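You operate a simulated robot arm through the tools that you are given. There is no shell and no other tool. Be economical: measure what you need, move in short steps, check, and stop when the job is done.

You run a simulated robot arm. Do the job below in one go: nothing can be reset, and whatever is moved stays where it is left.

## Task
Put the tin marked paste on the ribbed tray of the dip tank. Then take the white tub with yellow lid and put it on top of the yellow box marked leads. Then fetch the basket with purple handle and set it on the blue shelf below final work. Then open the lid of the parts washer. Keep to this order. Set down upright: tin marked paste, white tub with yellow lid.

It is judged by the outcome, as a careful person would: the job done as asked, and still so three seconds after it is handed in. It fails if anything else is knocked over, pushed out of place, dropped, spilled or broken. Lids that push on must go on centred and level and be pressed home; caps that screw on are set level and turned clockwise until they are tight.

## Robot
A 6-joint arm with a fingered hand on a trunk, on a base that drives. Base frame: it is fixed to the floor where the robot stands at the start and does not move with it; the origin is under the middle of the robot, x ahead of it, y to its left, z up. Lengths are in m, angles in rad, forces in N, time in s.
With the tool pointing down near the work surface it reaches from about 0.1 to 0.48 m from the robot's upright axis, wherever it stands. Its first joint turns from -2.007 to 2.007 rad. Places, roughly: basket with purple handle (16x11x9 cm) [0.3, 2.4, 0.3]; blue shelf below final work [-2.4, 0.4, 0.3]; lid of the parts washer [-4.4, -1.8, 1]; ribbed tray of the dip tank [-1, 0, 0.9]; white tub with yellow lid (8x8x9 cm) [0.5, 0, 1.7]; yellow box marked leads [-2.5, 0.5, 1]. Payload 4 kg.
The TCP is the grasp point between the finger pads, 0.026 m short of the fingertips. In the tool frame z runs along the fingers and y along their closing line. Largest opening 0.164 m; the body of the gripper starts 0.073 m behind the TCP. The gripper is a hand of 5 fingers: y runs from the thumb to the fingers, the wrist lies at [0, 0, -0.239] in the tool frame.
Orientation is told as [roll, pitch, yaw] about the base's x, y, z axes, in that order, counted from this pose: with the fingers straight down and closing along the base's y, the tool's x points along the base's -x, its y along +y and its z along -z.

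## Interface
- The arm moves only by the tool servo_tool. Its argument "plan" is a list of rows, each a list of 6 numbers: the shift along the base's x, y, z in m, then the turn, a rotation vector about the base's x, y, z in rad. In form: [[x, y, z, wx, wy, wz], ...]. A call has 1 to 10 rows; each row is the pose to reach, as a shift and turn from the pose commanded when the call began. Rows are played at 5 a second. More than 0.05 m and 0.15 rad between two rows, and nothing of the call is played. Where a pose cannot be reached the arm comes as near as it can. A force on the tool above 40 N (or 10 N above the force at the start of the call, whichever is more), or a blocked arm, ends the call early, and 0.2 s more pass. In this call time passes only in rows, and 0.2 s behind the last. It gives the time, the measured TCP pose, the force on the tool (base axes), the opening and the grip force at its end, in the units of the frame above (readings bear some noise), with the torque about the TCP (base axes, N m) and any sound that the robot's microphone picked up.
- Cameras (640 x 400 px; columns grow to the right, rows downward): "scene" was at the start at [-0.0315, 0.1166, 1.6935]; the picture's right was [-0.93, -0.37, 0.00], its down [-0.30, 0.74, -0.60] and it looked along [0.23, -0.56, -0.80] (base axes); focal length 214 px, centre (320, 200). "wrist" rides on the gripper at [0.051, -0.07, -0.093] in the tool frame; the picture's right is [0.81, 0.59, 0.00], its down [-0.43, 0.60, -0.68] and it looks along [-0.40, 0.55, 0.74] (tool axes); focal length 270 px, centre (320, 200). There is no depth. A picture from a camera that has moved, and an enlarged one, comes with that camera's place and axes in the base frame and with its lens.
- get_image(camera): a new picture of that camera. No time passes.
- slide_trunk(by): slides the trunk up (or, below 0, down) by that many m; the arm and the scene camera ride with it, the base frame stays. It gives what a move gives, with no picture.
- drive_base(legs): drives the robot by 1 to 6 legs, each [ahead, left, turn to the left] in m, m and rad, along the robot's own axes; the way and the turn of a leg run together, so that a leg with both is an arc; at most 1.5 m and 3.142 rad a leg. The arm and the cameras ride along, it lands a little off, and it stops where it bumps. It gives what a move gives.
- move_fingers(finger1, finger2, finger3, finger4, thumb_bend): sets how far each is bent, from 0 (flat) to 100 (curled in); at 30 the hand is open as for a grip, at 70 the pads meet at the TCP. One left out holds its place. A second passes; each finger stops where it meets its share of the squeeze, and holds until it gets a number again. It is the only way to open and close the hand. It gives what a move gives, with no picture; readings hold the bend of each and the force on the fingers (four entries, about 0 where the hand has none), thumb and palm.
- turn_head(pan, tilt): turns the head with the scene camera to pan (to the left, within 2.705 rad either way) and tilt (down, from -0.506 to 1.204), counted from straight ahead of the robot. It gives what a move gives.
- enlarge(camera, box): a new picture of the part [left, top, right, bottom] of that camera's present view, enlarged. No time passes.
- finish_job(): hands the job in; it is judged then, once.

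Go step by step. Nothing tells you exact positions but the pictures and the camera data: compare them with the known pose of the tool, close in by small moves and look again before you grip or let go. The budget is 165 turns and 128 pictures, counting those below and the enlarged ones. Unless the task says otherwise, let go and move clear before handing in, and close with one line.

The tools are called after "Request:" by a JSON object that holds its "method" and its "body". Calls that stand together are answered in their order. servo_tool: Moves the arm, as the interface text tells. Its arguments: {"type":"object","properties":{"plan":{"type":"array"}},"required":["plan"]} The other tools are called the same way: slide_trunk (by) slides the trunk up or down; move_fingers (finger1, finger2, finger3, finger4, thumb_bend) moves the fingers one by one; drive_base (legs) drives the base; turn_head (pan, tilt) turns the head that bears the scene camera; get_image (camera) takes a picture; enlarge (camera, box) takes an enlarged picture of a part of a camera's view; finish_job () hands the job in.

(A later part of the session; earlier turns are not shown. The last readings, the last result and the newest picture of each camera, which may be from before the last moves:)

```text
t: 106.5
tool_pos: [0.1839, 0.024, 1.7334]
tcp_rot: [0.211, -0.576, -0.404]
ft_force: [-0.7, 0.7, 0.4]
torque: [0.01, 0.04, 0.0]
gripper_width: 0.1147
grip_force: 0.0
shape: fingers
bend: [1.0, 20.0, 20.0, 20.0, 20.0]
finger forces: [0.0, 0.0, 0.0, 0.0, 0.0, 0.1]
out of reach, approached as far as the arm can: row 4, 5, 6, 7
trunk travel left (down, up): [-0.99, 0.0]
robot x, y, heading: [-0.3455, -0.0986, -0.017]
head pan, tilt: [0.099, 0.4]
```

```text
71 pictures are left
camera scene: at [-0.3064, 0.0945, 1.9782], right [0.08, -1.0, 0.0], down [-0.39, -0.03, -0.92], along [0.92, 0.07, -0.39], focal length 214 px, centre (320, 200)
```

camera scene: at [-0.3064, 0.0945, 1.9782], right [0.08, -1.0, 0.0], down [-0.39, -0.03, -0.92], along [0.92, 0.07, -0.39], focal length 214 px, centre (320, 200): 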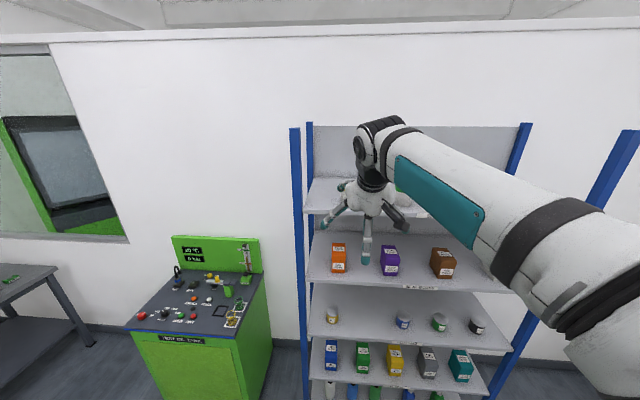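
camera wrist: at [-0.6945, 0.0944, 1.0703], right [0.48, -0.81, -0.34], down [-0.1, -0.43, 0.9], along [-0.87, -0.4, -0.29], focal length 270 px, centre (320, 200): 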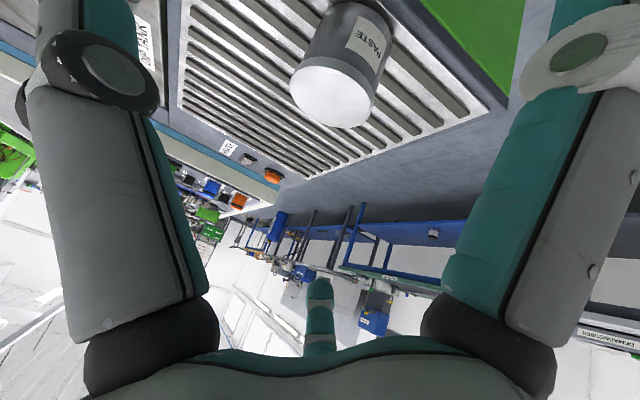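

It reaches well at this height. Now reducing pitch to about 18° while moving a little.

Request:
{"method": "servo_tool", "body": {"plan": [[0, 0, 0, 0, 0.1, 0], [0, 0, 0, 0, 0.2, 0], [0, 0, 0, 0, 0.3, 0]]}}

Request:
{"method": "move_fingers", "body": {"finger1": 22, "finger2": 22, "finger3": 22, "finger4": 22, "thumb_bend": 22}}

Request:
{"method": "enlarge", "body": {"camera": "scene", "box": [280, 90, 440, 270]}}

Request:
{"method": "get_image", "body": {"camera": "wrist"}}

```text
t: 107.3
tool_pos: [0.1876, 0.0183, 1.6902]
tcp_rot: [0.102, -0.311, -0.352]
ft_force: [-0.1, 0.3, 0.1]
torque: [0.02, 0.0, 0.0]
gripper_width: 0.1148
grip_force: 0.0
shape: fingers
bend: [1.0, 20.0, 20.0, 20.0, 20.0]
finger forces: [0.0, 0.1, 0.0, 0.0, 0.0, 0.1]
out of reach, approached as far as the arm can: row 2, 3
trunk travel left (down, up): [-0.99, 0.0]
robot x, y, heading: [-0.3438, -0.0999, -0.021]
head pan, tilt: [0.099, 0.4]
```

```text
t: 108.3
tool_pos: [0.1865, 0.0196, 1.689]
tcp_rot: [0.103, -0.312, -0.351]
ft_force: [0.7, 0.0, 0.7]
torque: [0.01, 0.01, 0.0]
gripper_width: 0.1028
grip_force: 0.0
shape: fingers
bend: [22.0, 22.0, 22.0, 22.0, 22.0]
finger forces: [0.0, 0.0, 0.0, 0.0, 0.0, 0.0]
trunk travel left (down, up): [-0.99, 0.0]
robot x, y, heading: [-0.3411, -0.0995, -0.021]
head pan, tilt: [0.099, 0.4]
```

```text
2.22 times, centred on (360, 180) of scene
camera zoom: at [-0.3059, 0.0948, 1.9783], right [0.08, -1.0, 0.0], down [-0.39, -0.03, -0.92], along [0.92, 0.07, -0.39], focal length 477 px, centre (231, 244)
```

zoom: 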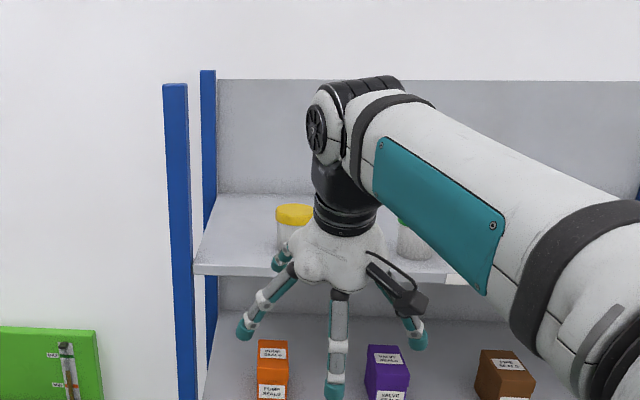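

```text
69 pictures are left
camera wrist: at [0.0884, -0.0316, 1.7555], right [-0.54, 0.82, -0.19], down [0.35, 0.43, 0.83], along [0.77, 0.38, -0.52], focal length 270 px, centre (320, 200)
```

wrist: 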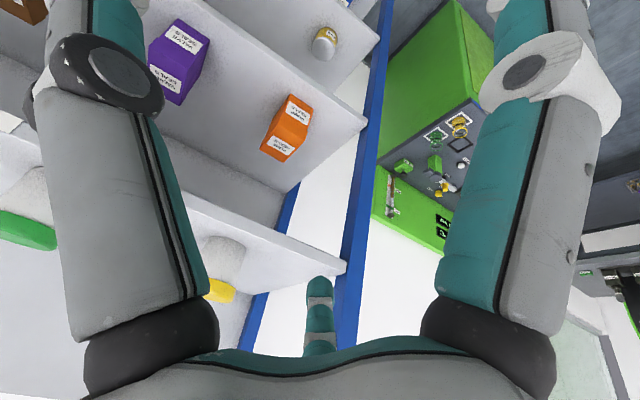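

At this height the low pitch limits z, so I'll approach at 35° pitch, then reduce the pitch once around the tub. First I'll restore pitch and retract slightly, then drive closer.

Request:
{"method": "servo_tool", "body": {"plan": [[-0.015, 0.005, 0.01, 0, -0.1, 0], [-0.03, 0.01, 0.03, 0, -0.2, 0], [-0.05, 0.015, 0.055, 0, -0.28, 0]]}}

Request:
{"method": "move_fingers", "body": {"finger1": 0, "finger2": 18, "finger3": 18, "finger4": 18, "thumb_bend": 18}}

Request:
{"method": "drive_base", "body": {"legs": [[0.29, 0.01, 0.02]]}}

Request:
{"method": "get_image", "body": {"camera": "wrist"}}

Request:
{"method": "turn_head", "body": {"pan": 0.1, "tilt": 0.6}}

Request:
{"method": "get_image", "body": {"camera": "scene"}}

```text
t: 109.1
tool_pos: [0.1362, 0.0338, 1.7448]
tcp_rot: [0.202, -0.561, -0.399]
ft_force: [-0.3, -0.5, 0.7]
torque: [0.02, -0.02, 0.01]
gripper_width: 0.103
grip_force: 0.0
shape: fingers
bend: [22.0, 22.0, 22.0, 22.0, 22.0]
finger forces: [0.0, 0.1, 0.0, 0.0, 0.0, 0.0]
trunk travel left (down, up): [-0.99, 0.0]
robot x, y, heading: [-0.3415, -0.0998, -0.02]
head pan, tilt: [0.099, 0.4]
```

```text
t: 110.1
tool_pos: [0.1372, 0.0345, 1.7446]
tcp_rot: [0.203, -0.558, -0.398]
ft_force: [-0.2, 0.7, -0.2]
torque: [0.0, -0.02, 0.02]
gripper_width: 0.1162
grip_force: 0.1
shape: fingers
bend: [1.0, 18.0, 18.0, 18.0, 18.0]
finger forces: [0.0, 0.0, 0.0, 0.0, 0.0, 0.1]
trunk travel left (down, up): [-0.99, 0.0]
robot x, y, heading: [-0.3442, -0.0973, -0.02]
head pan, tilt: [0.099, 0.4]
```

```text
t: 112.1
tool_pos: [0.4277, 0.0516, 1.7454]
tcp_rot: [0.201, -0.558, -0.377]
ft_force: [-0.2, -0.1, 0.0]
torque: [-0.02, 0.01, 0.0]
gripper_width: 0.1161
grip_force: 0.1
shape: fingers
bend: [1.0, 18.0, 18.0, 18.0, 18.0]
finger forces: [0.1, 0.0, 0.0, 0.0, 0.1, 0.0]
trunk travel left (down, up): [-0.99, 0.0]
robot x, y, heading: [-0.0511, -0.094, -0.0]
head pan, tilt: [0.099, 0.4]
```

```text
68 pictures are left
camera wrist: at [0.316, -0.0005, 1.7834], right [-0.48, 0.81, -0.33], down [0.12, 0.43, 0.89], along [0.87, 0.39, -0.31], focal length 270 px, centre (320, 200)
```

wrist: 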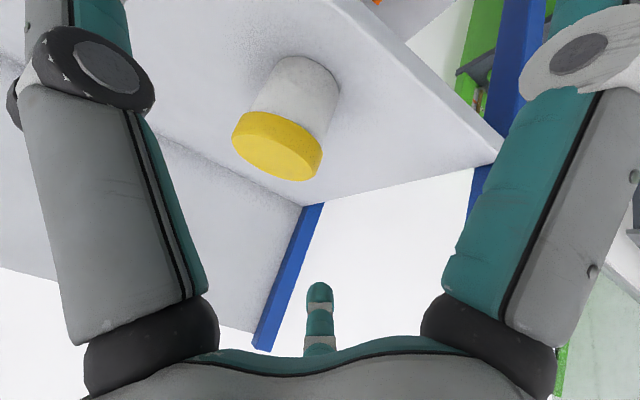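

```text
t: 112.9
tool_pos: [0.4261, 0.0511, 1.7453]
tcp_rot: [0.203, -0.557, -0.379]
ft_force: [-0.5, -0.4, -0.2]
torque: [0.01, 0.01, -0.04]
gripper_width: 0.1159
grip_force: 0.0
shape: fingers
bend: [1.0, 18.0, 18.0, 18.0, 18.0]
finger forces: [0.1, 0.0, 0.0, 0.0, 0.1, 0.1]
trunk travel left (down, up): [-0.99, 0.0]
robot x, y, heading: [-0.0525, -0.0922, 0.005]
head pan, tilt: [0.099, 0.6]
```

```text
67 pictures are left
camera scene: at [-0.0229, 0.1019, 1.9601], right [0.1, -0.99, 0.0], down [-0.56, -0.06, -0.83], along [0.82, 0.08, -0.56], focal length 214 px, centre (320, 200)
```

scene: 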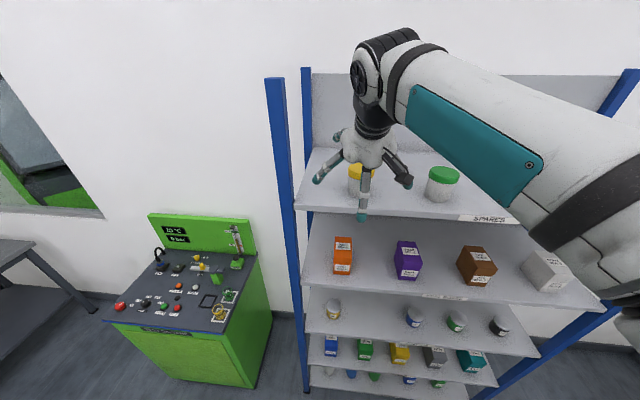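

The tub centre is refined to about [0.525, 0.041], lid top 1.688, base 1.605. I'll move over it and descend around the lid.

Request:
{"method": "servo_tool", "body": {"plan": [[0.03, -0.005, 0, 0, 0, 0], [0.058, -0.01, -0.002, 0, 0, 0], [0.072, -0.01, -0.02, 0, 0, 0], [0.085, -0.01, -0.038, 0, 0, 0]]}}

Request:
{"method": "get_image", "body": {"camera": "wrist"}}

Request:
{"method": "enlarge", "body": {"camera": "scene", "box": [280, 20, 480, 240]}}

```text
t: 113.9
tool_pos: [0.5138, 0.0422, 1.7058]
tcp_rot: [0.203, -0.556, -0.377]
ft_force: [1.0, -0.2, -0.5]
torque: [-0.01, 0.03, 0.02]
gripper_width: 0.116
grip_force: 0.1
shape: fingers
bend: [1.0, 18.0, 18.0, 18.0, 18.0]
finger forces: [0.1, 0.0, 0.0, 0.0, 0.0, 0.0]
trunk travel left (down, up): [-0.99, 0.0]
robot x, y, heading: [-0.0542, -0.0907, -0.002]
head pan, tilt: [0.099, 0.6]
```

```text
66 pictures are left
camera wrist: at [0.4023, -0.0113, 1.744], right [-0.48, 0.81, -0.33], down [0.12, 0.43, 0.89], along [0.87, 0.39, -0.31], focal length 270 px, centre (320, 200)
```

wrist: 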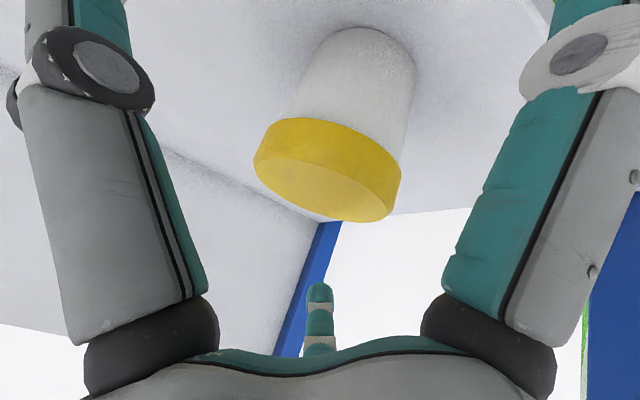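

```text
1.82 times, centred on (380, 130) of scene
camera zoom: at [-0.0212, 0.1022, 1.96], right [0.1, -0.99, 0.0], down [-0.56, -0.06, -0.82], along [0.82, 0.08, -0.57], focal length 390 px, centre (211, 327)
```

zoom: 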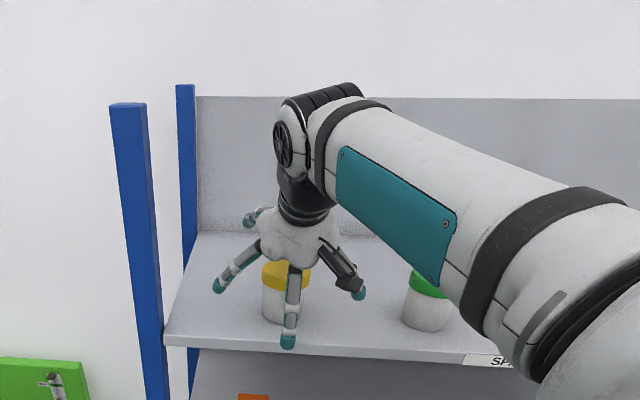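

Centred. I'll descend to z≈1.675, then reduce pitch by 0.26 rad about the TCP.

Request:
{"method": "servo_tool", "body": {"plan": [[0.007, 0.001, -0.015, 0, 0, 0], [0.013, 0.002, -0.03, 0, 0, 0]]}}

Request:
{"method": "servo_tool", "body": {"plan": [[0, 0, 0, 0, 0.09, 0], [0, 0, -0.002, 0, 0.18, 0], [0, 0, -0.005, 0, 0.26, 0]]}}

Request:
{"method": "get_image", "body": {"camera": "wrist"}}

Request:
{"method": "enlarge", "body": {"camera": "scene", "box": [280, 20, 480, 240]}}

```text
t: 114.5
tool_pos: [0.5249, 0.0422, 1.6765]
tcp_rot: [0.203, -0.558, -0.377]
ft_force: [0.6, 0.2, 0.4]
torque: [0.0, -0.04, -0.01]
gripper_width: 0.116
grip_force: 0.1
shape: fingers
bend: [1.0, 18.0, 18.0, 18.0, 18.0]
finger forces: [0.1, 0.0, 0.0, 0.0, 0.0, 0.0]
trunk travel left (down, up): [-0.99, 0.0]
robot x, y, heading: [-0.0531, -0.0935, 0.0]
head pan, tilt: [0.099, 0.6]
```

```text
t: 115.3
tool_pos: [0.5261, 0.0437, 1.6719]
tcp_rot: [0.103, -0.313, -0.334]
ft_force: [0.6, -0.4, 0.2]
torque: [0.01, 0.03, 0.01]
gripper_width: 0.116
grip_force: 0.0
shape: fingers
bend: [1.0, 18.0, 18.0, 18.0, 18.0]
finger forces: [0.0, 0.0, 0.0, 0.0, 0.0, 0.0]
trunk travel left (down, up): [-0.99, 0.0]
robot x, y, heading: [-0.0506, -0.093, 0.003]
head pan, tilt: [0.099, 0.6]
```

```text
64 pictures are left
camera wrist: at [0.4293, -0.0087, 1.7368], right [-0.55, 0.81, -0.19], down [0.35, 0.43, 0.83], along [0.76, 0.39, -0.52], focal length 270 px, centre (320, 200)
```

wrist: 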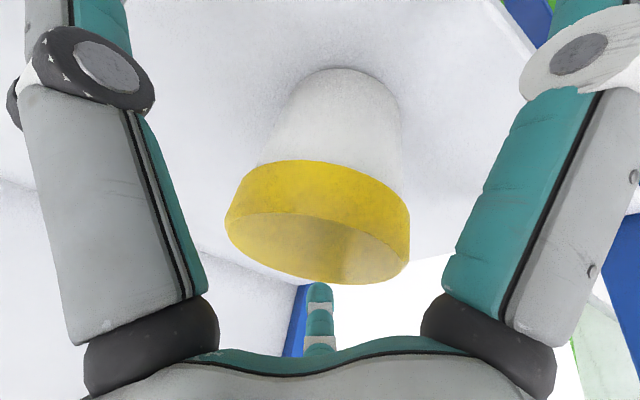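

```text
1.82 times, centred on (380, 130) of scene
camera zoom: at [-0.021, 0.1023, 1.96], right [0.1, -0.99, 0.0], down [-0.56, -0.06, -0.82], along [0.82, 0.08, -0.57], focal length 390 px, centre (211, 327)
```

zoom: 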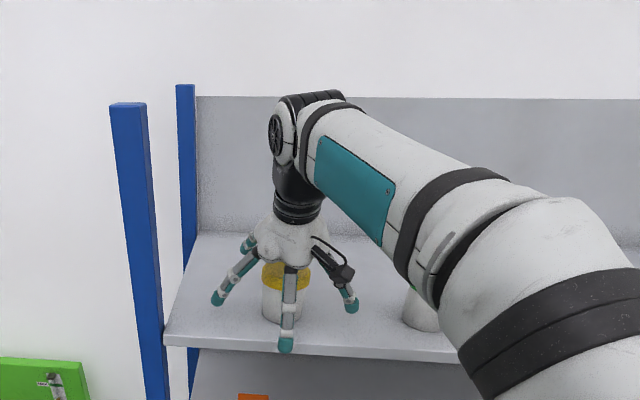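

Perfectly centred. I'll lower 2 cm so the pads come below the lid.

Request:
{"method": "servo_tool", "body": {"plan": [[0.001, 0, -0.01, 0, 0, 0], [0.001, 0, -0.02, 0, 0, 0]]}}

Request:
{"method": "move_fingers", "body": {"finger1": 40, "finger2": 45, "finger3": 45, "finger4": 45, "thumb_bend": 45}}

Request:
{"method": "get_image", "body": {"camera": "wrist"}}

```text
t: 115.9
tool_pos: [0.5248, 0.043, 1.6526]
tcp_rot: [0.104, -0.314, -0.336]
ft_force: [0.0, 0.4, 0.2]
torque: [-0.02, -0.01, 0.0]
gripper_width: 0.1163
grip_force: 0.0
shape: fingers
bend: [1.0, 18.0, 18.0, 18.0, 18.0]
finger forces: [0.0, 0.0, 0.1, 0.0, 0.0, 0.0]
trunk travel left (down, up): [-0.99, 0.0]
robot x, y, heading: [-0.05, -0.0947, -0.004]
head pan, tilt: [0.099, 0.6]
```

```text
t: 116.7
tool_pos: [0.5203, 0.0414, 1.6605]
tcp_rot: [0.109, -0.327, -0.336]
ft_force: [-10.2, -2.5, 15.2]
torque: [-0.24, 0.45, 0.14]
gripper_width: 0.0817
grip_force: 13.5
shape: fingers
bend: [30.0, 44.0, 45.0, 45.0, 43.0]
finger forces: [7.9, 8.7, 0.0, 0.1, 9.6, 0.0]
trunk travel left (down, up): [-0.99, 0.0]
robot x, y, heading: [-0.0513, -0.0918, 0.001]
head pan, tilt: [0.099, 0.6]
stopped: the force on the tool passed its limit at 42 N (the readings are from after the stop); the commanded pose is now the measured one
```

```text
62 pictures are left
camera wrist: at [0.423, -0.0102, 1.7238], right [-0.55, 0.81, -0.2], down [0.33, 0.43, 0.84], along [0.76, 0.4, -0.51], focal length 270 px, centre (320, 200)
```

wrist: 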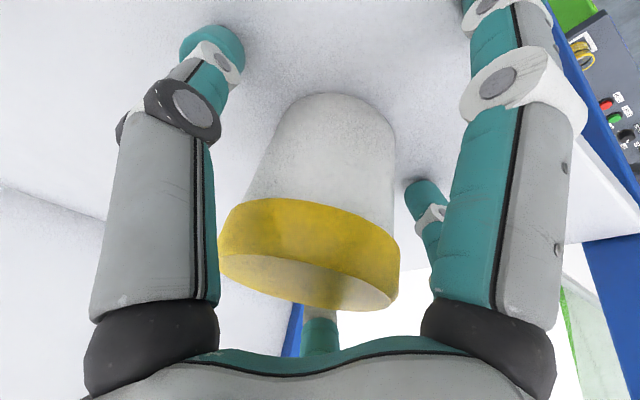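

The near fingers touched the shelf while curling. I'll open finger 1, lift about 1 cm and close again so fingertips just clear the shelf.

Request:
{"method": "move_fingers", "body": {"finger1": 0, "finger2": 35, "finger3": 35, "finger4": 35, "thumb_bend": 35}}

Request:
{"method": "servo_tool", "body": {"plan": [[0.004, 0.002, 0.008, 0, 0.012, 0]]}}

Request:
{"method": "move_fingers", "body": {"finger2": 52, "finger3": 50, "finger4": 50, "thumb_bend": 52}}

Request:
{"method": "get_image", "body": {"camera": "wrist"}}

```text
t: 117.7
tool_pos: [0.5259, 0.0421, 1.6559]
tcp_rot: [0.104, -0.323, -0.335]
ft_force: [3.7, -0.6, 10.9]
torque: [-0.34, 0.16, 0.23]
gripper_width: 0.107
grip_force: 6.3
shape: fingers
bend: [1.0, 35.0, 35.0, 35.0, 35.0]
finger forces: [0.0, 3.7, 0.0, 0.0, 8.0, 0.0]
trunk travel left (down, up): [-0.99, 0.0]
robot x, y, heading: [-0.0515, -0.0922, -0.0]
head pan, tilt: [0.099, 0.6]
```

```text
t: 118.1
tool_pos: [0.5296, 0.0449, 1.6612]
tcp_rot: [0.1, -0.307, -0.331]
ft_force: [0.6, -0.1, 0.0]
torque: [-0.01, -0.01, -0.01]
gripper_width: 0.1065
grip_force: 0.0
shape: fingers
bend: [1.0, 35.0, 35.0, 35.0, 35.0]
finger forces: [0.1, 0.0, 0.0, 0.1, 0.0, 0.0]
trunk travel left (down, up): [-0.99, 0.0]
robot x, y, heading: [-0.0543, -0.0908, 0.0]
head pan, tilt: [0.099, 0.6]
```

```text
t: 119.1
tool_pos: [0.5298, 0.0444, 1.664]
tcp_rot: [0.101, -0.311, -0.331]
ft_force: [-0.4, 0.9, 1.0]
torque: [0.0, -0.01, 0.02]
gripper_width: 0.0996
grip_force: 0.1
shape: fingers
bend: [1.0, 52.0, 50.0, 50.0, 52.0]
finger forces: [0.0, 0.1, 0.0, 0.1, 0.1, 0.1]
trunk travel left (down, up): [-0.99, 0.0]
robot x, y, heading: [-0.0542, -0.0923, -0.0]
head pan, tilt: [0.099, 0.6]
```

```text
61 pictures are left
camera wrist: at [0.4334, -0.0076, 1.7293], right [-0.55, 0.81, -0.19], down [0.35, 0.43, 0.83], along [0.76, 0.39, -0.52], focal length 270 px, centre (320, 200)
```

wrist: 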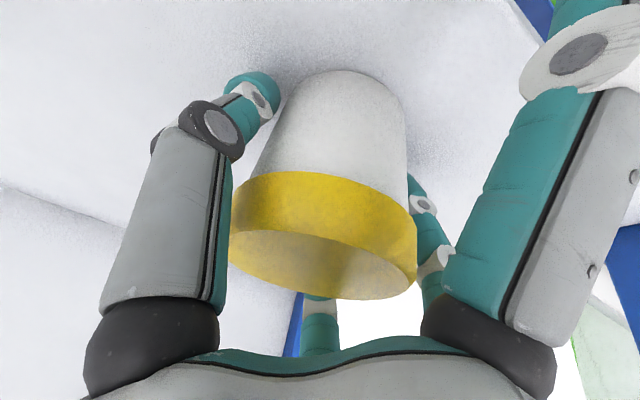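

The fingertips are on the body below the lid. Closing to grip.

Request:
{"method": "move_fingers", "body": {"finger2": 62, "finger3": 60, "finger4": 60, "thumb_bend": 62}}

Request:
{"method": "move_fingers", "body": {"finger2": 68, "finger3": 68, "finger4": 68, "thumb_bend": 68}}

Request:
{"method": "get_image", "body": {"camera": "wrist"}}

```text
t: 120.1
tool_pos: [0.5303, 0.0452, 1.6635]
tcp_rot: [0.1, -0.311, -0.333]
ft_force: [-0.7, -0.3, 0.0]
torque: [0.01, 0.02, 0.03]
gripper_width: 0.0991
grip_force: 7.3
shape: fingers
bend: [1.0, 55.0, 60.0, 60.0, 58.0]
finger forces: [0.0, 7.3, 0.1, 0.0, 7.4, 0.0]
trunk travel left (down, up): [-0.99, 0.0]
robot x, y, heading: [-0.0516, -0.0929, -0.003]
head pan, tilt: [0.099, 0.6]
```

```text
t: 121.1
tool_pos: [0.5299, 0.0443, 1.6637]
tcp_rot: [0.102, -0.31, -0.334]
ft_force: [0.8, -1.6, 3.1]
torque: [0.05, 0.07, 0.01]
gripper_width: 0.0992
grip_force: 14.7
shape: fingers
bend: [1.0, 54.0, 62.0, 64.0, 60.0]
finger forces: [0.1, 8.2, 6.1, 4.2, 12.0, 0.0]
trunk travel left (down, up): [-0.99, 0.0]
robot x, y, heading: [-0.0535, -0.0953, -0.0]
head pan, tilt: [0.099, 0.6]
```

```text
60 pictures are left
camera wrist: at [0.4334, -0.008, 1.7295], right [-0.55, 0.81, -0.19], down [0.35, 0.43, 0.83], along [0.76, 0.39, -0.52], focal length 270 px, centre (320, 200)
```

wrist: 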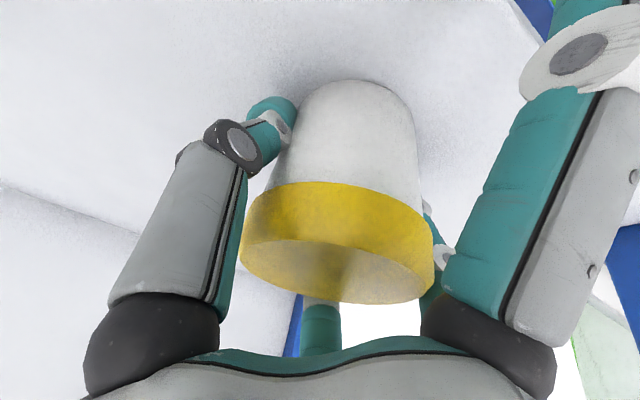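

Firm grip. I'll lift a little and check.

Request:
{"method": "servo_tool", "body": {"plan": [[0, 0, 0.012, 0, 0, 0], [-0.005, 0, 0.03, 0, 0, 0]]}}

Request:
{"method": "move_fingers", "body": {"finger1": 50}}

Request:
{"method": "get_image", "body": {"camera": "wrist"}}

```text
t: 121.7
tool_pos: [0.5214, 0.0421, 1.6873]
tcp_rot: [0.108, -0.316, -0.333]
ft_force: [-0.8, 0.1, -0.9]
torque: [0.0, -0.03, -0.03]
gripper_width: 0.0993
grip_force: 13.8
shape: fingers
bend: [1.0, 53.0, 63.0, 65.0, 60.0]
finger forces: [0.1, 8.9, 4.5, 3.5, 10.8, 0.1]
out of reach, approached as far as the arm can: row 2
trunk travel left (down, up): [-0.99, 0.0]
robot x, y, heading: [-0.0547, -0.0948, 0.003]
head pan, tilt: [0.099, 0.6]
```

```text
t: 122.7
tool_pos: [0.5217, 0.0433, 1.6868]
tcp_rot: [0.105, -0.313, -0.333]
ft_force: [0.9, 0.7, -1.5]
torque: [0.01, -0.04, -0.01]
gripper_width: 0.0411
grip_force: 17.0
shape: fingers
bend: [47.0, 53.0, 63.0, 65.0, 61.0]
finger forces: [3.3, 9.1, 5.3, 4.4, 11.3, 0.1]
trunk travel left (down, up): [-0.99, 0.0]
robot x, y, heading: [-0.0514, -0.0923, -0.002]
head pan, tilt: [0.099, 0.6]
```

```text
59 pictures are left
camera wrist: at [0.4258, -0.0094, 1.7518], right [-0.55, 0.81, -0.19], down [0.34, 0.43, 0.83], along [0.76, 0.4, -0.52], focal length 270 px, centre (320, 200)
```

wrist: 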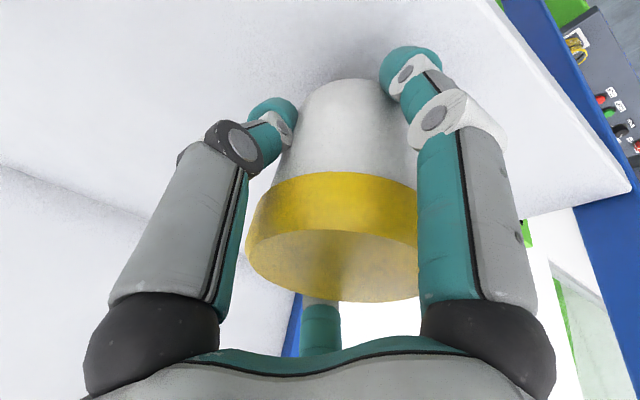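

The tub is held with all five fingers. I'll back off, drive left to the aisle and turn to face −x.

Request:
{"method": "drive_base", "body": {"legs": [[-0.28, 0, 0], [0, 1.45, 0], [0, 0, 1.57], [0, 0, 1.57]]}}

Request:
{"method": "slide_trunk", "body": {"by": -0.2}}

Request:
{"method": "turn_head", "body": {"pan": 0.45, "tilt": 0.45}}

Request:
{"method": "get_image", "body": {"camera": "scene"}}

```text
t: 139.0
tool_pos: [-0.9088, 1.2273, 1.6875]
tcp_rot: [0.106, -0.313, 2.788]
ft_force: [1.5, 0.1, -1.5]
torque: [0.02, 0.05, -0.03]
gripper_width: 0.0406
grip_force: 15.6
shape: fingers
bend: [47.0, 53.0, 63.0, 65.0, 61.0]
finger forces: [2.9, 9.2, 4.6, 3.6, 11.7, 0.1]
trunk travel left (down, up): [-0.99, 0.0]
robot x, y, heading: [-0.3342, 1.3537, 3.12]
head pan, tilt: [0.099, 0.6]
```

```text
t: 141.2
tool_pos: [-0.9087, 1.2276, 1.4861]
tcp_rot: [0.106, -0.313, 2.791]
ft_force: [0.4, 0.0, -1.4]
torque: [0.01, 0.01, 0.05]
gripper_width: 0.0406
grip_force: 16.1
shape: fingers
bend: [47.0, 53.0, 63.0, 65.0, 61.0]
finger forces: [2.9, 9.1, 4.6, 3.6, 11.6, 0.0]
trunk travel left (down, up): [-0.79, 0.2]
robot x, y, heading: [-0.3312, 1.3483, 3.122]
head pan, tilt: [0.099, 0.6]
```

```text
t: 142.0
tool_pos: [-0.9078, 1.2279, 1.4854]
tcp_rot: [0.108, -0.314, 2.788]
ft_force: [-1.1, -0.7, -1.3]
torque: [0.02, 0.0, 0.01]
gripper_width: 0.0406
grip_force: 15.9
shape: fingers
bend: [47.0, 53.0, 63.0, 65.0, 61.0]
finger forces: [2.8, 9.2, 4.6, 3.6, 11.6, 0.0]
trunk travel left (down, up): [-0.79, 0.2]
robot x, y, heading: [-0.3355, 1.3544, 3.126]
head pan, tilt: [0.45, 0.45]
```

```text
58 pictures are left
camera scene: at [-0.3594, 1.1267, 1.7736], right [-0.42, 0.91, 0.0], down [0.4, 0.18, -0.9], along [-0.82, -0.38, -0.44], focal length 214 px, centre (320, 200)
```

scene: 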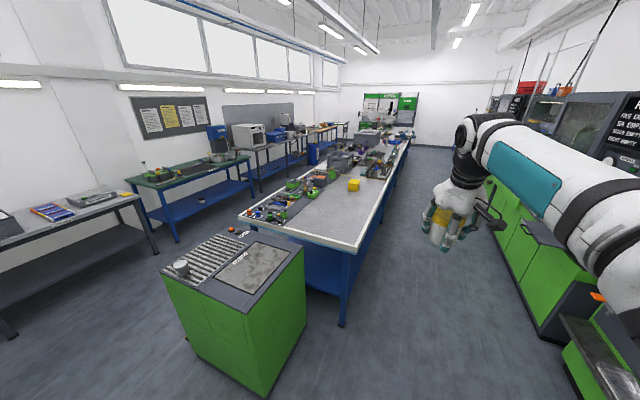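

The paste tin stands well on the tray, and the yellow box is at about [-2.33, 0.59] on the long table (edge y≈0.87). I'll drive down the aisle and turn toward it.

Request:
{"method": "drive_base", "body": {"legs": [[0, -0.15, 0], [1.1, 0, 0], [1.02, 0, 0], [0, 0, 1.58]]}}

Request:
{"method": "turn_head", "body": {"pan": 0.3, "tilt": 0.75}}

Request:
{"method": "get_image", "body": {"camera": "scene"}}

Request:
{"method": "get_image", "body": {"camera": "wrist"}}

```text
t: 157.3
tool_pos: [-2.3312, 0.9531, 1.4872]
tcp_rot: [0.107, -0.315, -1.923]
ft_force: [-0.8, 0.0, -1.4]
torque: [0.02, 0.01, 0.02]
gripper_width: 0.04
grip_force: 15.7
shape: fingers
bend: [47.0, 53.0, 63.0, 65.0, 61.0]
finger forces: [2.6, 9.2, 4.5, 3.5, 11.6, 0.0]
trunk travel left (down, up): [-0.79, 0.2]
robot x, y, heading: [-2.4504, 1.5329, -1.592]
head pan, tilt: [0.45, 0.45]
```

```text
t: 158.1
tool_pos: [-2.3305, 0.9523, 1.4875]
tcp_rot: [0.105, -0.313, -1.923]
ft_force: [0.2, -0.2, -0.4]
torque: [-0.02, 0.02, -0.03]
gripper_width: 0.0406
grip_force: 15.9
shape: fingers
bend: [47.0, 53.0, 63.0, 65.0, 61.0]
finger forces: [2.7, 9.1, 4.5, 3.5, 11.5, 0.0]
trunk travel left (down, up): [-0.79, 0.2]
robot x, y, heading: [-2.4525, 1.5316, -1.588]
head pan, tilt: [0.3, 0.75]
```

```text
57 pictures are left
camera scene: at [-2.2438, 1.5061, 1.7472], right [-0.96, -0.28, 0.0], down [-0.19, 0.65, -0.73], along [0.2, -0.7, -0.68], focal length 214 px, centre (320, 200)
```

scene: 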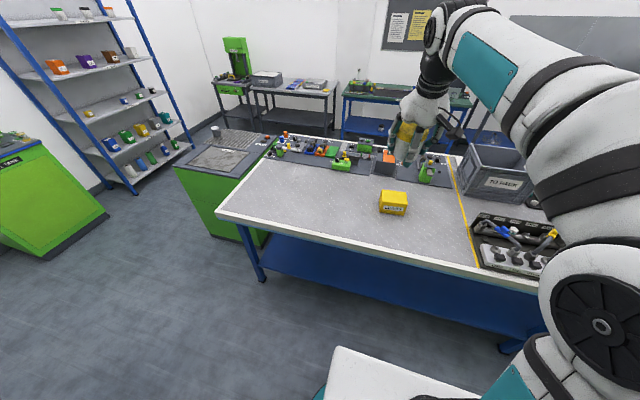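

```text
56 pictures are left
camera wrist: at [-2.3794, 1.0488, 1.5517], right [0.82, 0.54, -0.19], down [0.42, -0.35, 0.83], along [0.38, -0.77, -0.52], focal length 270 px, centre (320, 200)
```

wrist: 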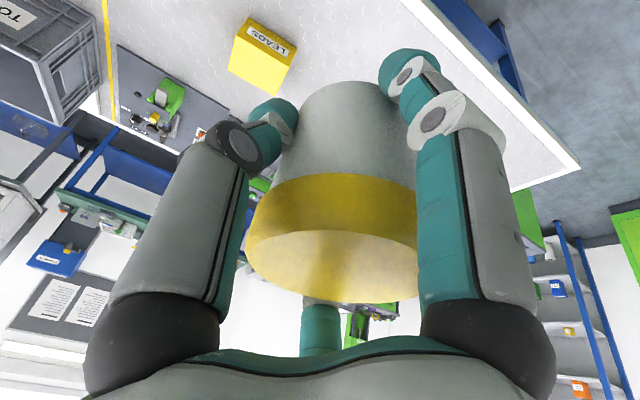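

The yellow LEADS box is in clear view. I'll zoom to locate its top.

Request:
{"method": "enlarge", "body": {"camera": "scene", "box": [340, 160, 460, 300]}}

```text
2.86 times, centred on (400, 230) of scene
camera zoom: at [-2.2438, 1.5061, 1.7472], right [-0.96, -0.28, 0.0], down [-0.19, 0.65, -0.73], along [0.2, -0.7, -0.68], focal length 613 px, centre (91, 114)
```

zoom: 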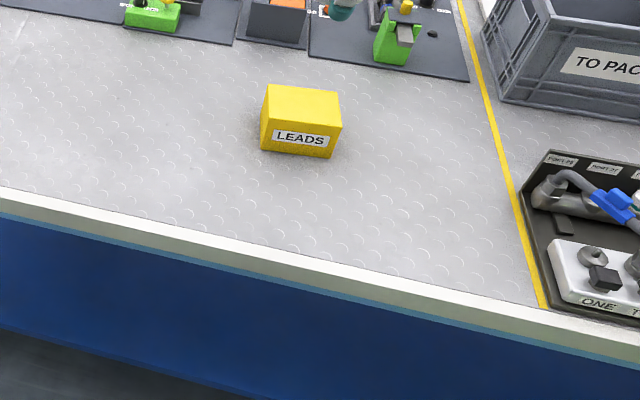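

The box top centre is at about [-2.39, 0.578], z≈0.975. I'll test how far the arm can extend at lower height before driving nearer.

Request:
{"method": "servo_tool", "body": {"plan": [[0, -0.01, -0.045, 0, 0, 0], [-0.01, -0.02, -0.09, 0, 0, 0], [-0.02, -0.035, -0.135, 0, 0, 0], [-0.03, -0.05, -0.178, 0, 0, 0], [-0.04, -0.07, -0.22, 0, 0, 0], [-0.05, -0.1, -0.255, 0, 0, 0], [-0.055, -0.135, -0.28, 0, 0, 0]]}}

```text
t: 159.7
tool_pos: [-2.3873, 0.821, 1.207]
tcp_rot: [0.105, -0.314, -1.925]
ft_force: [0.0, -0.1, -1.3]
torque: [0.03, 0.02, -0.03]
gripper_width: 0.0402
grip_force: 15.7
shape: fingers
bend: [47.0, 53.0, 63.0, 65.0, 61.0]
finger forces: [2.8, 9.2, 4.5, 3.4, 11.4, 0.1]
trunk travel left (down, up): [-0.79, 0.2]
robot x, y, heading: [-2.4552, 1.5295, -1.587]
head pan, tilt: [0.3, 0.75]
```

It extends to 0.71 m fine. I'll drive ahead 0.22 and check.

Request:
{"method": "drive_base", "body": {"legs": [[0.22, 0, 0]]}}

Request:
{"method": "get_image", "body": {"camera": "wrist"}}

Request:
{"method": "get_image", "body": {"camera": "scene"}}

```text
t: 161.4
tool_pos: [-2.3926, 0.6047, 1.2079]
tcp_rot: [0.105, -0.314, -1.924]
ft_force: [-0.6, -0.8, -1.7]
torque: [-0.03, 0.01, -0.02]
gripper_width: 0.0404
grip_force: 15.6
shape: fingers
bend: [47.0, 53.0, 63.0, 65.0, 61.0]
finger forces: [2.7, 9.2, 4.6, 3.4, 11.4, 0.0]
trunk travel left (down, up): [-0.79, 0.2]
robot x, y, heading: [-2.455, 1.3108, -1.592]
head pan, tilt: [0.3, 0.75]
```

```text
54 pictures are left
camera wrist: at [-2.441, 0.7006, 1.2725], right [0.82, 0.54, -0.19], down [0.42, -0.35, 0.83], along [0.38, -0.77, -0.52], focal length 270 px, centre (320, 200)
```

wrist: 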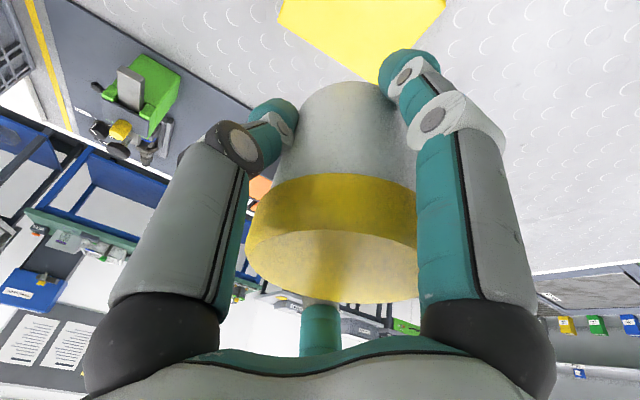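

```text
53 pictures are left
camera scene: at [-2.2485, 1.2879, 1.7471], right [-0.96, -0.27, 0.0], down [-0.19, 0.66, -0.73], along [0.2, -0.7, -0.68], focal length 214 px, centre (320, 200)
```

scene: 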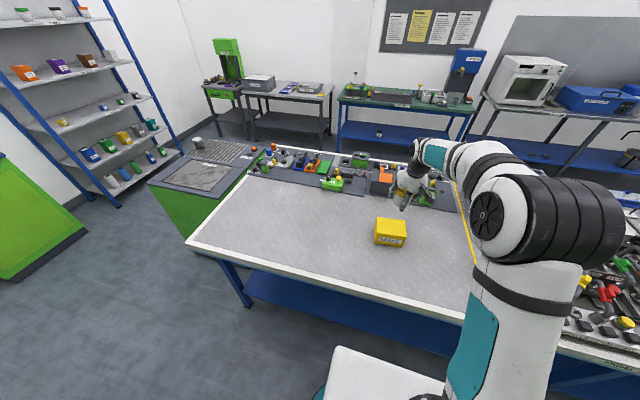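

I'll zoom in to verify the tub's position relative to the box.

Request:
{"method": "enlarge", "body": {"camera": "scene", "box": [350, 140, 470, 270]}}

```text
3.08 times, centred on (410, 205) of scene
camera zoom: at [-2.2485, 1.2879, 1.7471], right [-0.96, -0.27, 0.0], down [-0.19, 0.66, -0.73], along [0.2, -0.7, -0.68], focal length 660 px, centre (43, 185)
```

zoom: 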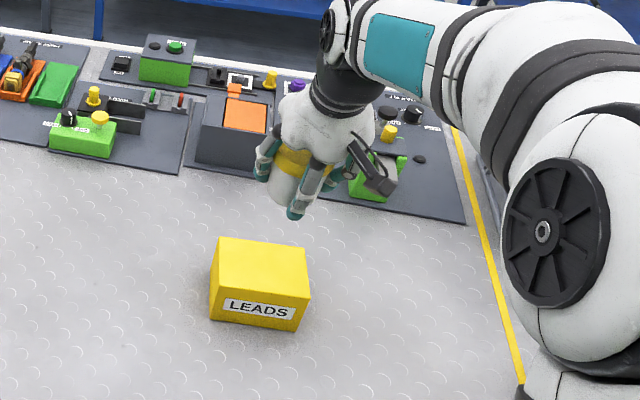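

The box top is confirmed at [-2.389, 0.578, 0.975]. I'll centre over it and lower to just above.

Request:
{"method": "servo_tool", "body": {"plan": [[0.002, -0.014, -0.04, 0, 0, 0], [0.003, -0.027, -0.08, 0, 0, 0], [0.003, -0.027, -0.115, 0, 0, 0], [0.003, -0.027, -0.145, 0, 0, 0]]}}

Request:
{"method": "get_image", "body": {"camera": "wrist"}}

Request:
{"method": "enlarge", "body": {"camera": "scene", "box": [350, 140, 470, 270]}}

```text
t: 162.4
tool_pos: [-2.388, 0.5783, 1.0631]
tcp_rot: [0.104, -0.314, -1.925]
ft_force: [0.2, 0.4, -1.8]
torque: [0.0, 0.02, 0.01]
gripper_width: 0.0401
grip_force: 15.4
shape: fingers
bend: [47.0, 53.0, 63.0, 65.0, 61.0]
finger forces: [2.6, 9.2, 4.6, 3.5, 11.6, 0.0]
trunk travel left (down, up): [-0.79, 0.2]
robot x, y, heading: [-2.4587, 1.3084, -1.592]
head pan, tilt: [0.3, 0.75]
```

```text
51 pictures are left
camera wrist: at [-2.4373, 0.6742, 1.1289], right [0.82, 0.54, -0.19], down [0.42, -0.35, 0.83], along [0.38, -0.77, -0.52], focal length 270 px, centre (320, 200)
```

wrist: 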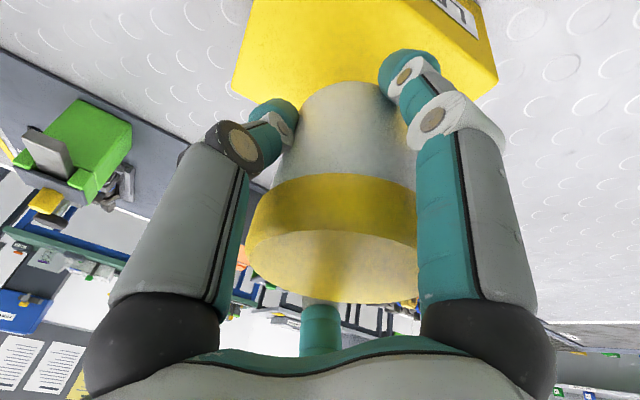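

```text
3.08 times, centred on (410, 205) of scene
camera zoom: at [-2.2484, 1.2886, 1.7472], right [-0.96, -0.27, 0.0], down [-0.19, 0.66, -0.73], along [0.2, -0.7, -0.68], focal length 660 px, centre (43, 185)
```

zoom: 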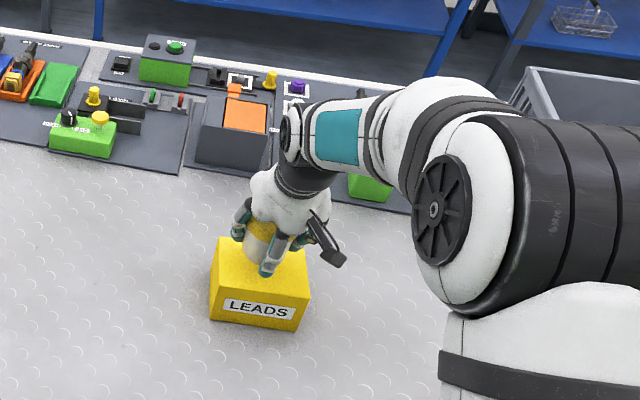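

Well aligned over the box. Lowering in small steps until contact.

Request:
{"method": "servo_tool", "body": {"plan": [[0, 0, -0.01, 0, 0, 0], [0, 0, -0.02, 0, 0, 0]]}}

Request:
{"method": "servo_tool", "body": {"plan": [[0, 0, -0.004, 0, 0, 0]]}}

Request:
{"method": "servo_tool", "body": {"plan": [[0, 0, -0.004, 0, 0, 0]]}}

Request:
{"method": "servo_tool", "body": {"plan": [[0, 0, -0.003, 0, 0, 0]]}}

```text
t: 163.0
tool_pos: [-2.3892, 0.5797, 1.0442]
tcp_rot: [0.105, -0.314, -1.925]
ft_force: [-0.1, 0.2, -1.5]
torque: [-0.03, 0.02, 0.02]
gripper_width: 0.0401
grip_force: 15.5
shape: fingers
bend: [47.0, 53.0, 63.0, 65.0, 61.0]
finger forces: [2.6, 9.2, 4.6, 3.4, 11.5, 0.1]
trunk travel left (down, up): [-0.79, 0.2]
robot x, y, heading: [-2.46, 1.3134, -1.59]
head pan, tilt: [0.3, 0.75]
```

```text
t: 163.4
tool_pos: [-2.3895, 0.5796, 1.0393]
tcp_rot: [0.105, -0.314, -1.925]
ft_force: [-1.1, 0.3, -1.3]
torque: [-0.02, 0.03, 0.01]
gripper_width: 0.0401
grip_force: 15.8
shape: fingers
bend: [47.0, 53.0, 63.0, 65.0, 61.0]
finger forces: [2.6, 9.1, 4.7, 3.4, 11.5, 0.1]
trunk travel left (down, up): [-0.79, 0.2]
robot x, y, heading: [-2.4587, 1.3166, -1.592]
head pan, tilt: [0.3, 0.75]
```

```text
t: 163.8
tool_pos: [-2.3899, 0.5785, 1.0374]
tcp_rot: [0.107, -0.315, -1.926]
ft_force: [0.3, 1.0, 6.9]
torque: [0.47, -0.01, 0.0]
gripper_width: 0.0403
grip_force: 20.2
shape: fingers
bend: [47.0, 53.0, 63.0, 65.0, 61.0]
finger forces: [11.4, 9.3, 4.9, 3.5, 11.5, 0.0]
trunk travel left (down, up): [-0.79, 0.2]
robot x, y, heading: [-2.4601, 1.3152, -1.594]
head pan, tilt: [0.3, 0.75]
```

```text
t: 164.2
tool_pos: [-2.3897, 0.5796, 1.037]
tcp_rot: [0.109, -0.321, -1.926]
ft_force: [1.1, 6.2, 27.9]
torque: [1.6, -0.04, 0.0]
gripper_width: 0.0398
grip_force: 31.9
shape: fingers
bend: [47.0, 53.0, 63.0, 65.0, 61.0]
finger forces: [32.7, 9.2, 5.1, 3.7, 11.8, 0.0]
trunk travel left (down, up): [-0.79, 0.2]
robot x, y, heading: [-2.4573, 1.3122, -1.591]
head pan, tilt: [0.3, 0.75]
```

Finger 1 touches the box first. I'll raise, open finger 1 flat, and lower again.

Request:
{"method": "servo_tool", "body": {"plan": [[0, 0, 0.015, 0, 0, 0]]}}

Request:
{"method": "move_fingers", "body": {"finger1": 0}}

Request:
{"method": "servo_tool", "body": {"plan": [[0, 0, -0.01, 0, 0, 0]]}}

Request:
{"method": "servo_tool", "body": {"plan": [[0, 0, -0.005, 0, 0, 0]]}}

Request:
{"method": "servo_tool", "body": {"plan": [[0, 0, -0.003, 0, 0, 0]]}}

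```text
t: 164.6
tool_pos: [-2.3884, 0.5798, 1.0435]
tcp_rot: [0.106, -0.313, -1.925]
ft_force: [0.9, 0.3, -0.7]
torque: [-0.02, 0.01, 0.02]
gripper_width: 0.04
grip_force: 15.8
shape: fingers
bend: [47.0, 53.0, 63.0, 65.0, 61.0]
finger forces: [2.7, 9.3, 4.7, 3.6, 11.6, 0.0]
trunk travel left (down, up): [-0.79, 0.2]
robot x, y, heading: [-2.456, 1.3139, -1.593]
head pan, tilt: [0.3, 0.75]
```

```text
t: 165.6
tool_pos: [-2.3894, 0.5789, 1.0462]
tcp_rot: [0.106, -0.316, -1.927]
ft_force: [0.6, -0.8, -2.3]
torque: [-0.04, 0.02, 0.01]
gripper_width: 0.0995
grip_force: 13.5
shape: fingers
bend: [1.0, 53.0, 63.0, 65.0, 61.0]
finger forces: [0.1, 9.4, 4.3, 3.2, 11.1, 0.0]
trunk travel left (down, up): [-0.79, 0.2]
robot x, y, heading: [-2.4572, 1.3155, -1.589]
head pan, tilt: [0.3, 0.75]
```

```text
t: 166.0
tool_pos: [-2.3898, 0.5782, 1.0357]
tcp_rot: [0.104, -0.315, -1.926]
ft_force: [-0.6, 0.7, 0.1]
torque: [0.02, 0.0, -0.04]
gripper_width: 0.099
grip_force: 13.8
shape: fingers
bend: [1.0, 53.0, 63.0, 65.0, 61.0]
finger forces: [0.0, 9.3, 4.4, 3.2, 11.1, 0.0]
trunk travel left (down, up): [-0.79, 0.2]
robot x, y, heading: [-2.4576, 1.3156, -1.587]
head pan, tilt: [0.3, 0.75]
```

```text
t: 166.4
tool_pos: [-2.3887, 0.5775, 1.0326]
tcp_rot: [0.107, -0.314, -1.924]
ft_force: [0.4, 0.2, -0.6]
torque: [0.06, 0.0, 0.01]
gripper_width: 0.0993
grip_force: 13.8
shape: fingers
bend: [1.0, 53.0, 63.0, 65.0, 61.0]
finger forces: [0.0, 9.4, 4.3, 3.1, 11.0, 0.0]
trunk travel left (down, up): [-0.79, 0.2]
robot x, y, heading: [-2.4588, 1.3164, -1.591]
head pan, tilt: [0.3, 0.75]
```

```text
t: 166.8
tool_pos: [-2.3893, 0.5777, 1.0299]
tcp_rot: [0.107, -0.317, -1.926]
ft_force: [-1.0, -1.3, 6.0]
torque: [0.18, -0.07, 0.01]
gripper_width: 0.0997
grip_force: 15.0
shape: fingers
bend: [1.0, 53.0, 63.0, 65.0, 61.0]
finger forces: [0.1, 8.9, 6.1, 3.5, 11.7, 0.0]
trunk travel left (down, up): [-0.79, 0.2]
robot x, y, heading: [-2.4578, 1.314, -1.591]
head pan, tilt: [0.3, 0.75]
```

The tub base is on the box. Releasing gently.

Request:
{"method": "servo_tool", "body": {"plan": [[0, 0, -0.002, 0, 0, 0]]}}

Request:
{"method": "move_fingers", "body": {"finger2": 48, "finger3": 50, "finger4": 50, "thumb_bend": 50}}

Request:
{"method": "get_image", "body": {"camera": "wrist"}}

```text
t: 167.2
tool_pos: [-2.3896, 0.5782, 1.0287]
tcp_rot: [0.108, -0.317, -1.927]
ft_force: [-0.5, -2.5, 9.0]
torque: [0.24, -0.04, 0.04]
gripper_width: 0.0994
grip_force: 15.8
shape: fingers
bend: [1.0, 53.0, 63.0, 65.0, 61.0]
finger forces: [0.1, 8.5, 8.5, 3.4, 11.9, 0.0]
trunk travel left (down, up): [-0.79, 0.2]
robot x, y, heading: [-2.4572, 1.3132, -1.591]
head pan, tilt: [0.3, 0.75]
```

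```text
t: 168.2
tool_pos: [-2.3896, 0.5799, 1.027]
tcp_rot: [0.105, -0.314, -1.926]
ft_force: [0.0, 0.6, 0.5]
torque: [0.01, 0.02, 0.01]
gripper_width: 0.1002
grip_force: 0.1
shape: fingers
bend: [1.0, 48.0, 50.0, 50.0, 50.0]
finger forces: [0.1, 0.0, 0.1, 0.0, 0.0, 0.1]
trunk travel left (down, up): [-0.79, 0.2]
robot x, y, heading: [-2.4573, 1.313, -1.592]
head pan, tilt: [0.3, 0.75]
```

```text
49 pictures are left
camera wrist: at [-2.4381, 0.6738, 1.092], right [0.82, 0.54, -0.19], down [0.42, -0.35, 0.83], along [0.38, -0.77, -0.52], focal length 270 px, centre (320, 200)
```

wrist: 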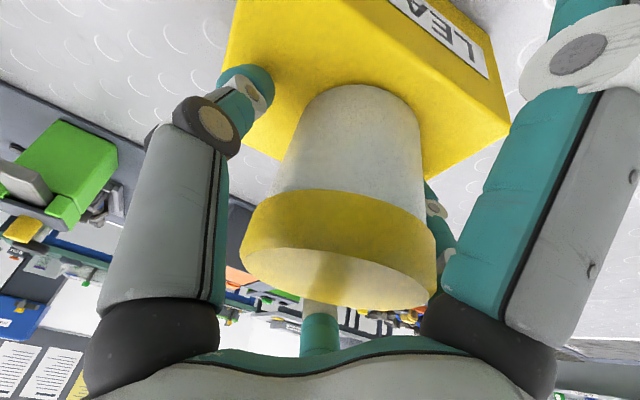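

Free. I'll open stepwise while rising slightly, to avoid pressing the box or catching the lid.

Request:
{"method": "move_fingers", "body": {"finger2": 43, "finger3": 42, "finger4": 42, "thumb_bend": 43}}

Request:
{"method": "servo_tool", "body": {"plan": [[0, 0, 0.008, 0, 0, 0]]}}

Request:
{"method": "move_fingers", "body": {"finger2": 20, "finger3": 16, "finger4": 16, "thumb_bend": 20}}

Request:
{"method": "get_image", "body": {"camera": "wrist"}}

```text
t: 169.2
tool_pos: [-2.3892, 0.5789, 1.0274]
tcp_rot: [0.105, -0.314, -1.926]
ft_force: [0.1, -0.2, 0.7]
torque: [-0.03, 0.01, 0.02]
gripper_width: 0.1026
grip_force: 0.0
shape: fingers
bend: [1.0, 43.0, 42.0, 42.0, 43.0]
finger forces: [0.0, 0.1, 0.0, 0.0, 0.1, 0.0]
trunk travel left (down, up): [-0.79, 0.2]
robot x, y, heading: [-2.4592, 1.3121, -1.596]
head pan, tilt: [0.3, 0.75]
```

```text
t: 169.6
tool_pos: [-2.3905, 0.5784, 1.0336]
tcp_rot: [0.105, -0.314, -1.924]
ft_force: [0.0, -0.9, 0.5]
torque: [0.01, 0.01, -0.05]
gripper_width: 0.1026
grip_force: 0.0
shape: fingers
bend: [1.0, 43.0, 42.0, 42.0, 43.0]
finger forces: [0.0, 0.1, 0.0, 0.1, 0.0, 0.0]
trunk travel left (down, up): [-0.79, 0.2]
robot x, y, heading: [-2.4612, 1.3148, -1.592]
head pan, tilt: [0.3, 0.75]
```

```text
t: 170.6
tool_pos: [-2.39, 0.5777, 1.035]
tcp_rot: [0.104, -0.315, -1.924]
ft_force: [-1.0, -0.2, -0.3]
torque: [-0.01, 0.0, 0.03]
gripper_width: 0.1153
grip_force: 0.0
shape: fingers
bend: [1.0, 20.0, 16.0, 16.0, 20.0]
finger forces: [0.0, 0.0, 0.0, 0.0, 0.1, 0.0]
trunk travel left (down, up): [-0.79, 0.2]
robot x, y, heading: [-2.4589, 1.3146, -1.596]
head pan, tilt: [0.3, 0.75]
```

```text
48 pictures are left
camera wrist: at [-2.4383, 0.6736, 1.0997], right [0.82, 0.54, -0.19], down [0.42, -0.35, 0.83], along [0.38, -0.77, -0.52], focal length 270 px, centre (320, 200)
```

wrist: 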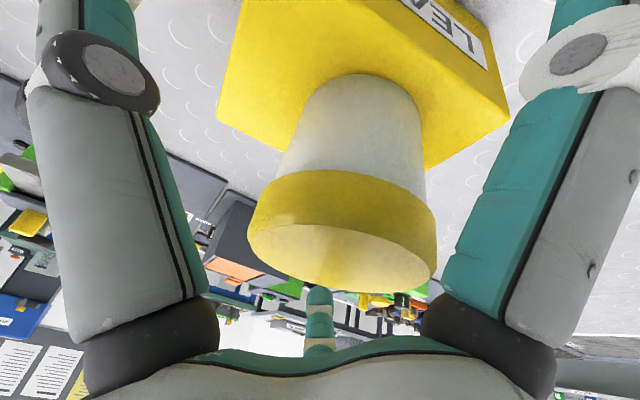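

The tub stands centred on the box. Retreating up along the tool axis.

Request:
{"method": "servo_tool", "body": {"plan": [[0, 0.01, 0.03, 0, 0, 0], [0, 0.02, 0.065, 0, 0, 0], [0, 0.035, 0.11, 0, 0, 0], [0, 0.055, 0.155, 0, 0, 0], [0, 0.085, 0.19, 0, 0, 0]]}}

Request:
{"method": "drive_base", "body": {"legs": [[-0.3, 0, 0]]}}

Request:
{"method": "get_image", "body": {"camera": "scene"}}

```text
t: 171.8
tool_pos: [-2.3881, 0.6637, 1.2264]
tcp_rot: [0.106, -0.315, -1.926]
ft_force: [0.2, 0.0, 0.7]
torque: [-0.03, 0.0, -0.03]
gripper_width: 0.1152
grip_force: 0.0
shape: fingers
bend: [1.0, 20.0, 16.0, 16.0, 20.0]
finger forces: [0.0, 0.1, 0.0, 0.0, 0.0, 0.1]
trunk travel left (down, up): [-0.79, 0.2]
robot x, y, heading: [-2.4602, 1.3122, -1.595]
head pan, tilt: [0.3, 0.75]
```

```text
t: 173.9
tool_pos: [-2.3827, 0.9653, 1.2256]
tcp_rot: [0.107, -0.315, -1.929]
ft_force: [0.3, 0.1, -0.3]
torque: [-0.04, 0.0, 0.03]
gripper_width: 0.1152
grip_force: 0.1
shape: fingers
bend: [1.0, 20.0, 16.0, 16.0, 20.0]
finger forces: [0.0, 0.0, 0.0, 0.0, 0.0, 0.0]
trunk travel left (down, up): [-0.79, 0.2]
robot x, y, heading: [-2.4515, 1.6176, -1.596]
head pan, tilt: [0.3, 0.75]
```

```text
47 pictures are left
camera scene: at [-2.2417, 1.5933, 1.7472], right [-0.96, -0.27, 0.0], down [-0.19, 0.66, -0.73], along [0.2, -0.7, -0.68], focal length 214 px, centre (320, 200)
```

scene: 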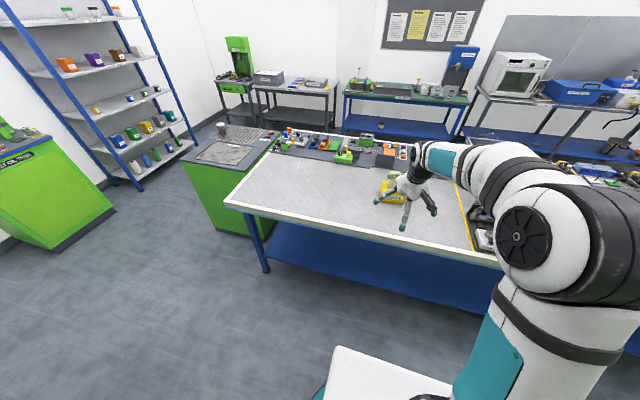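

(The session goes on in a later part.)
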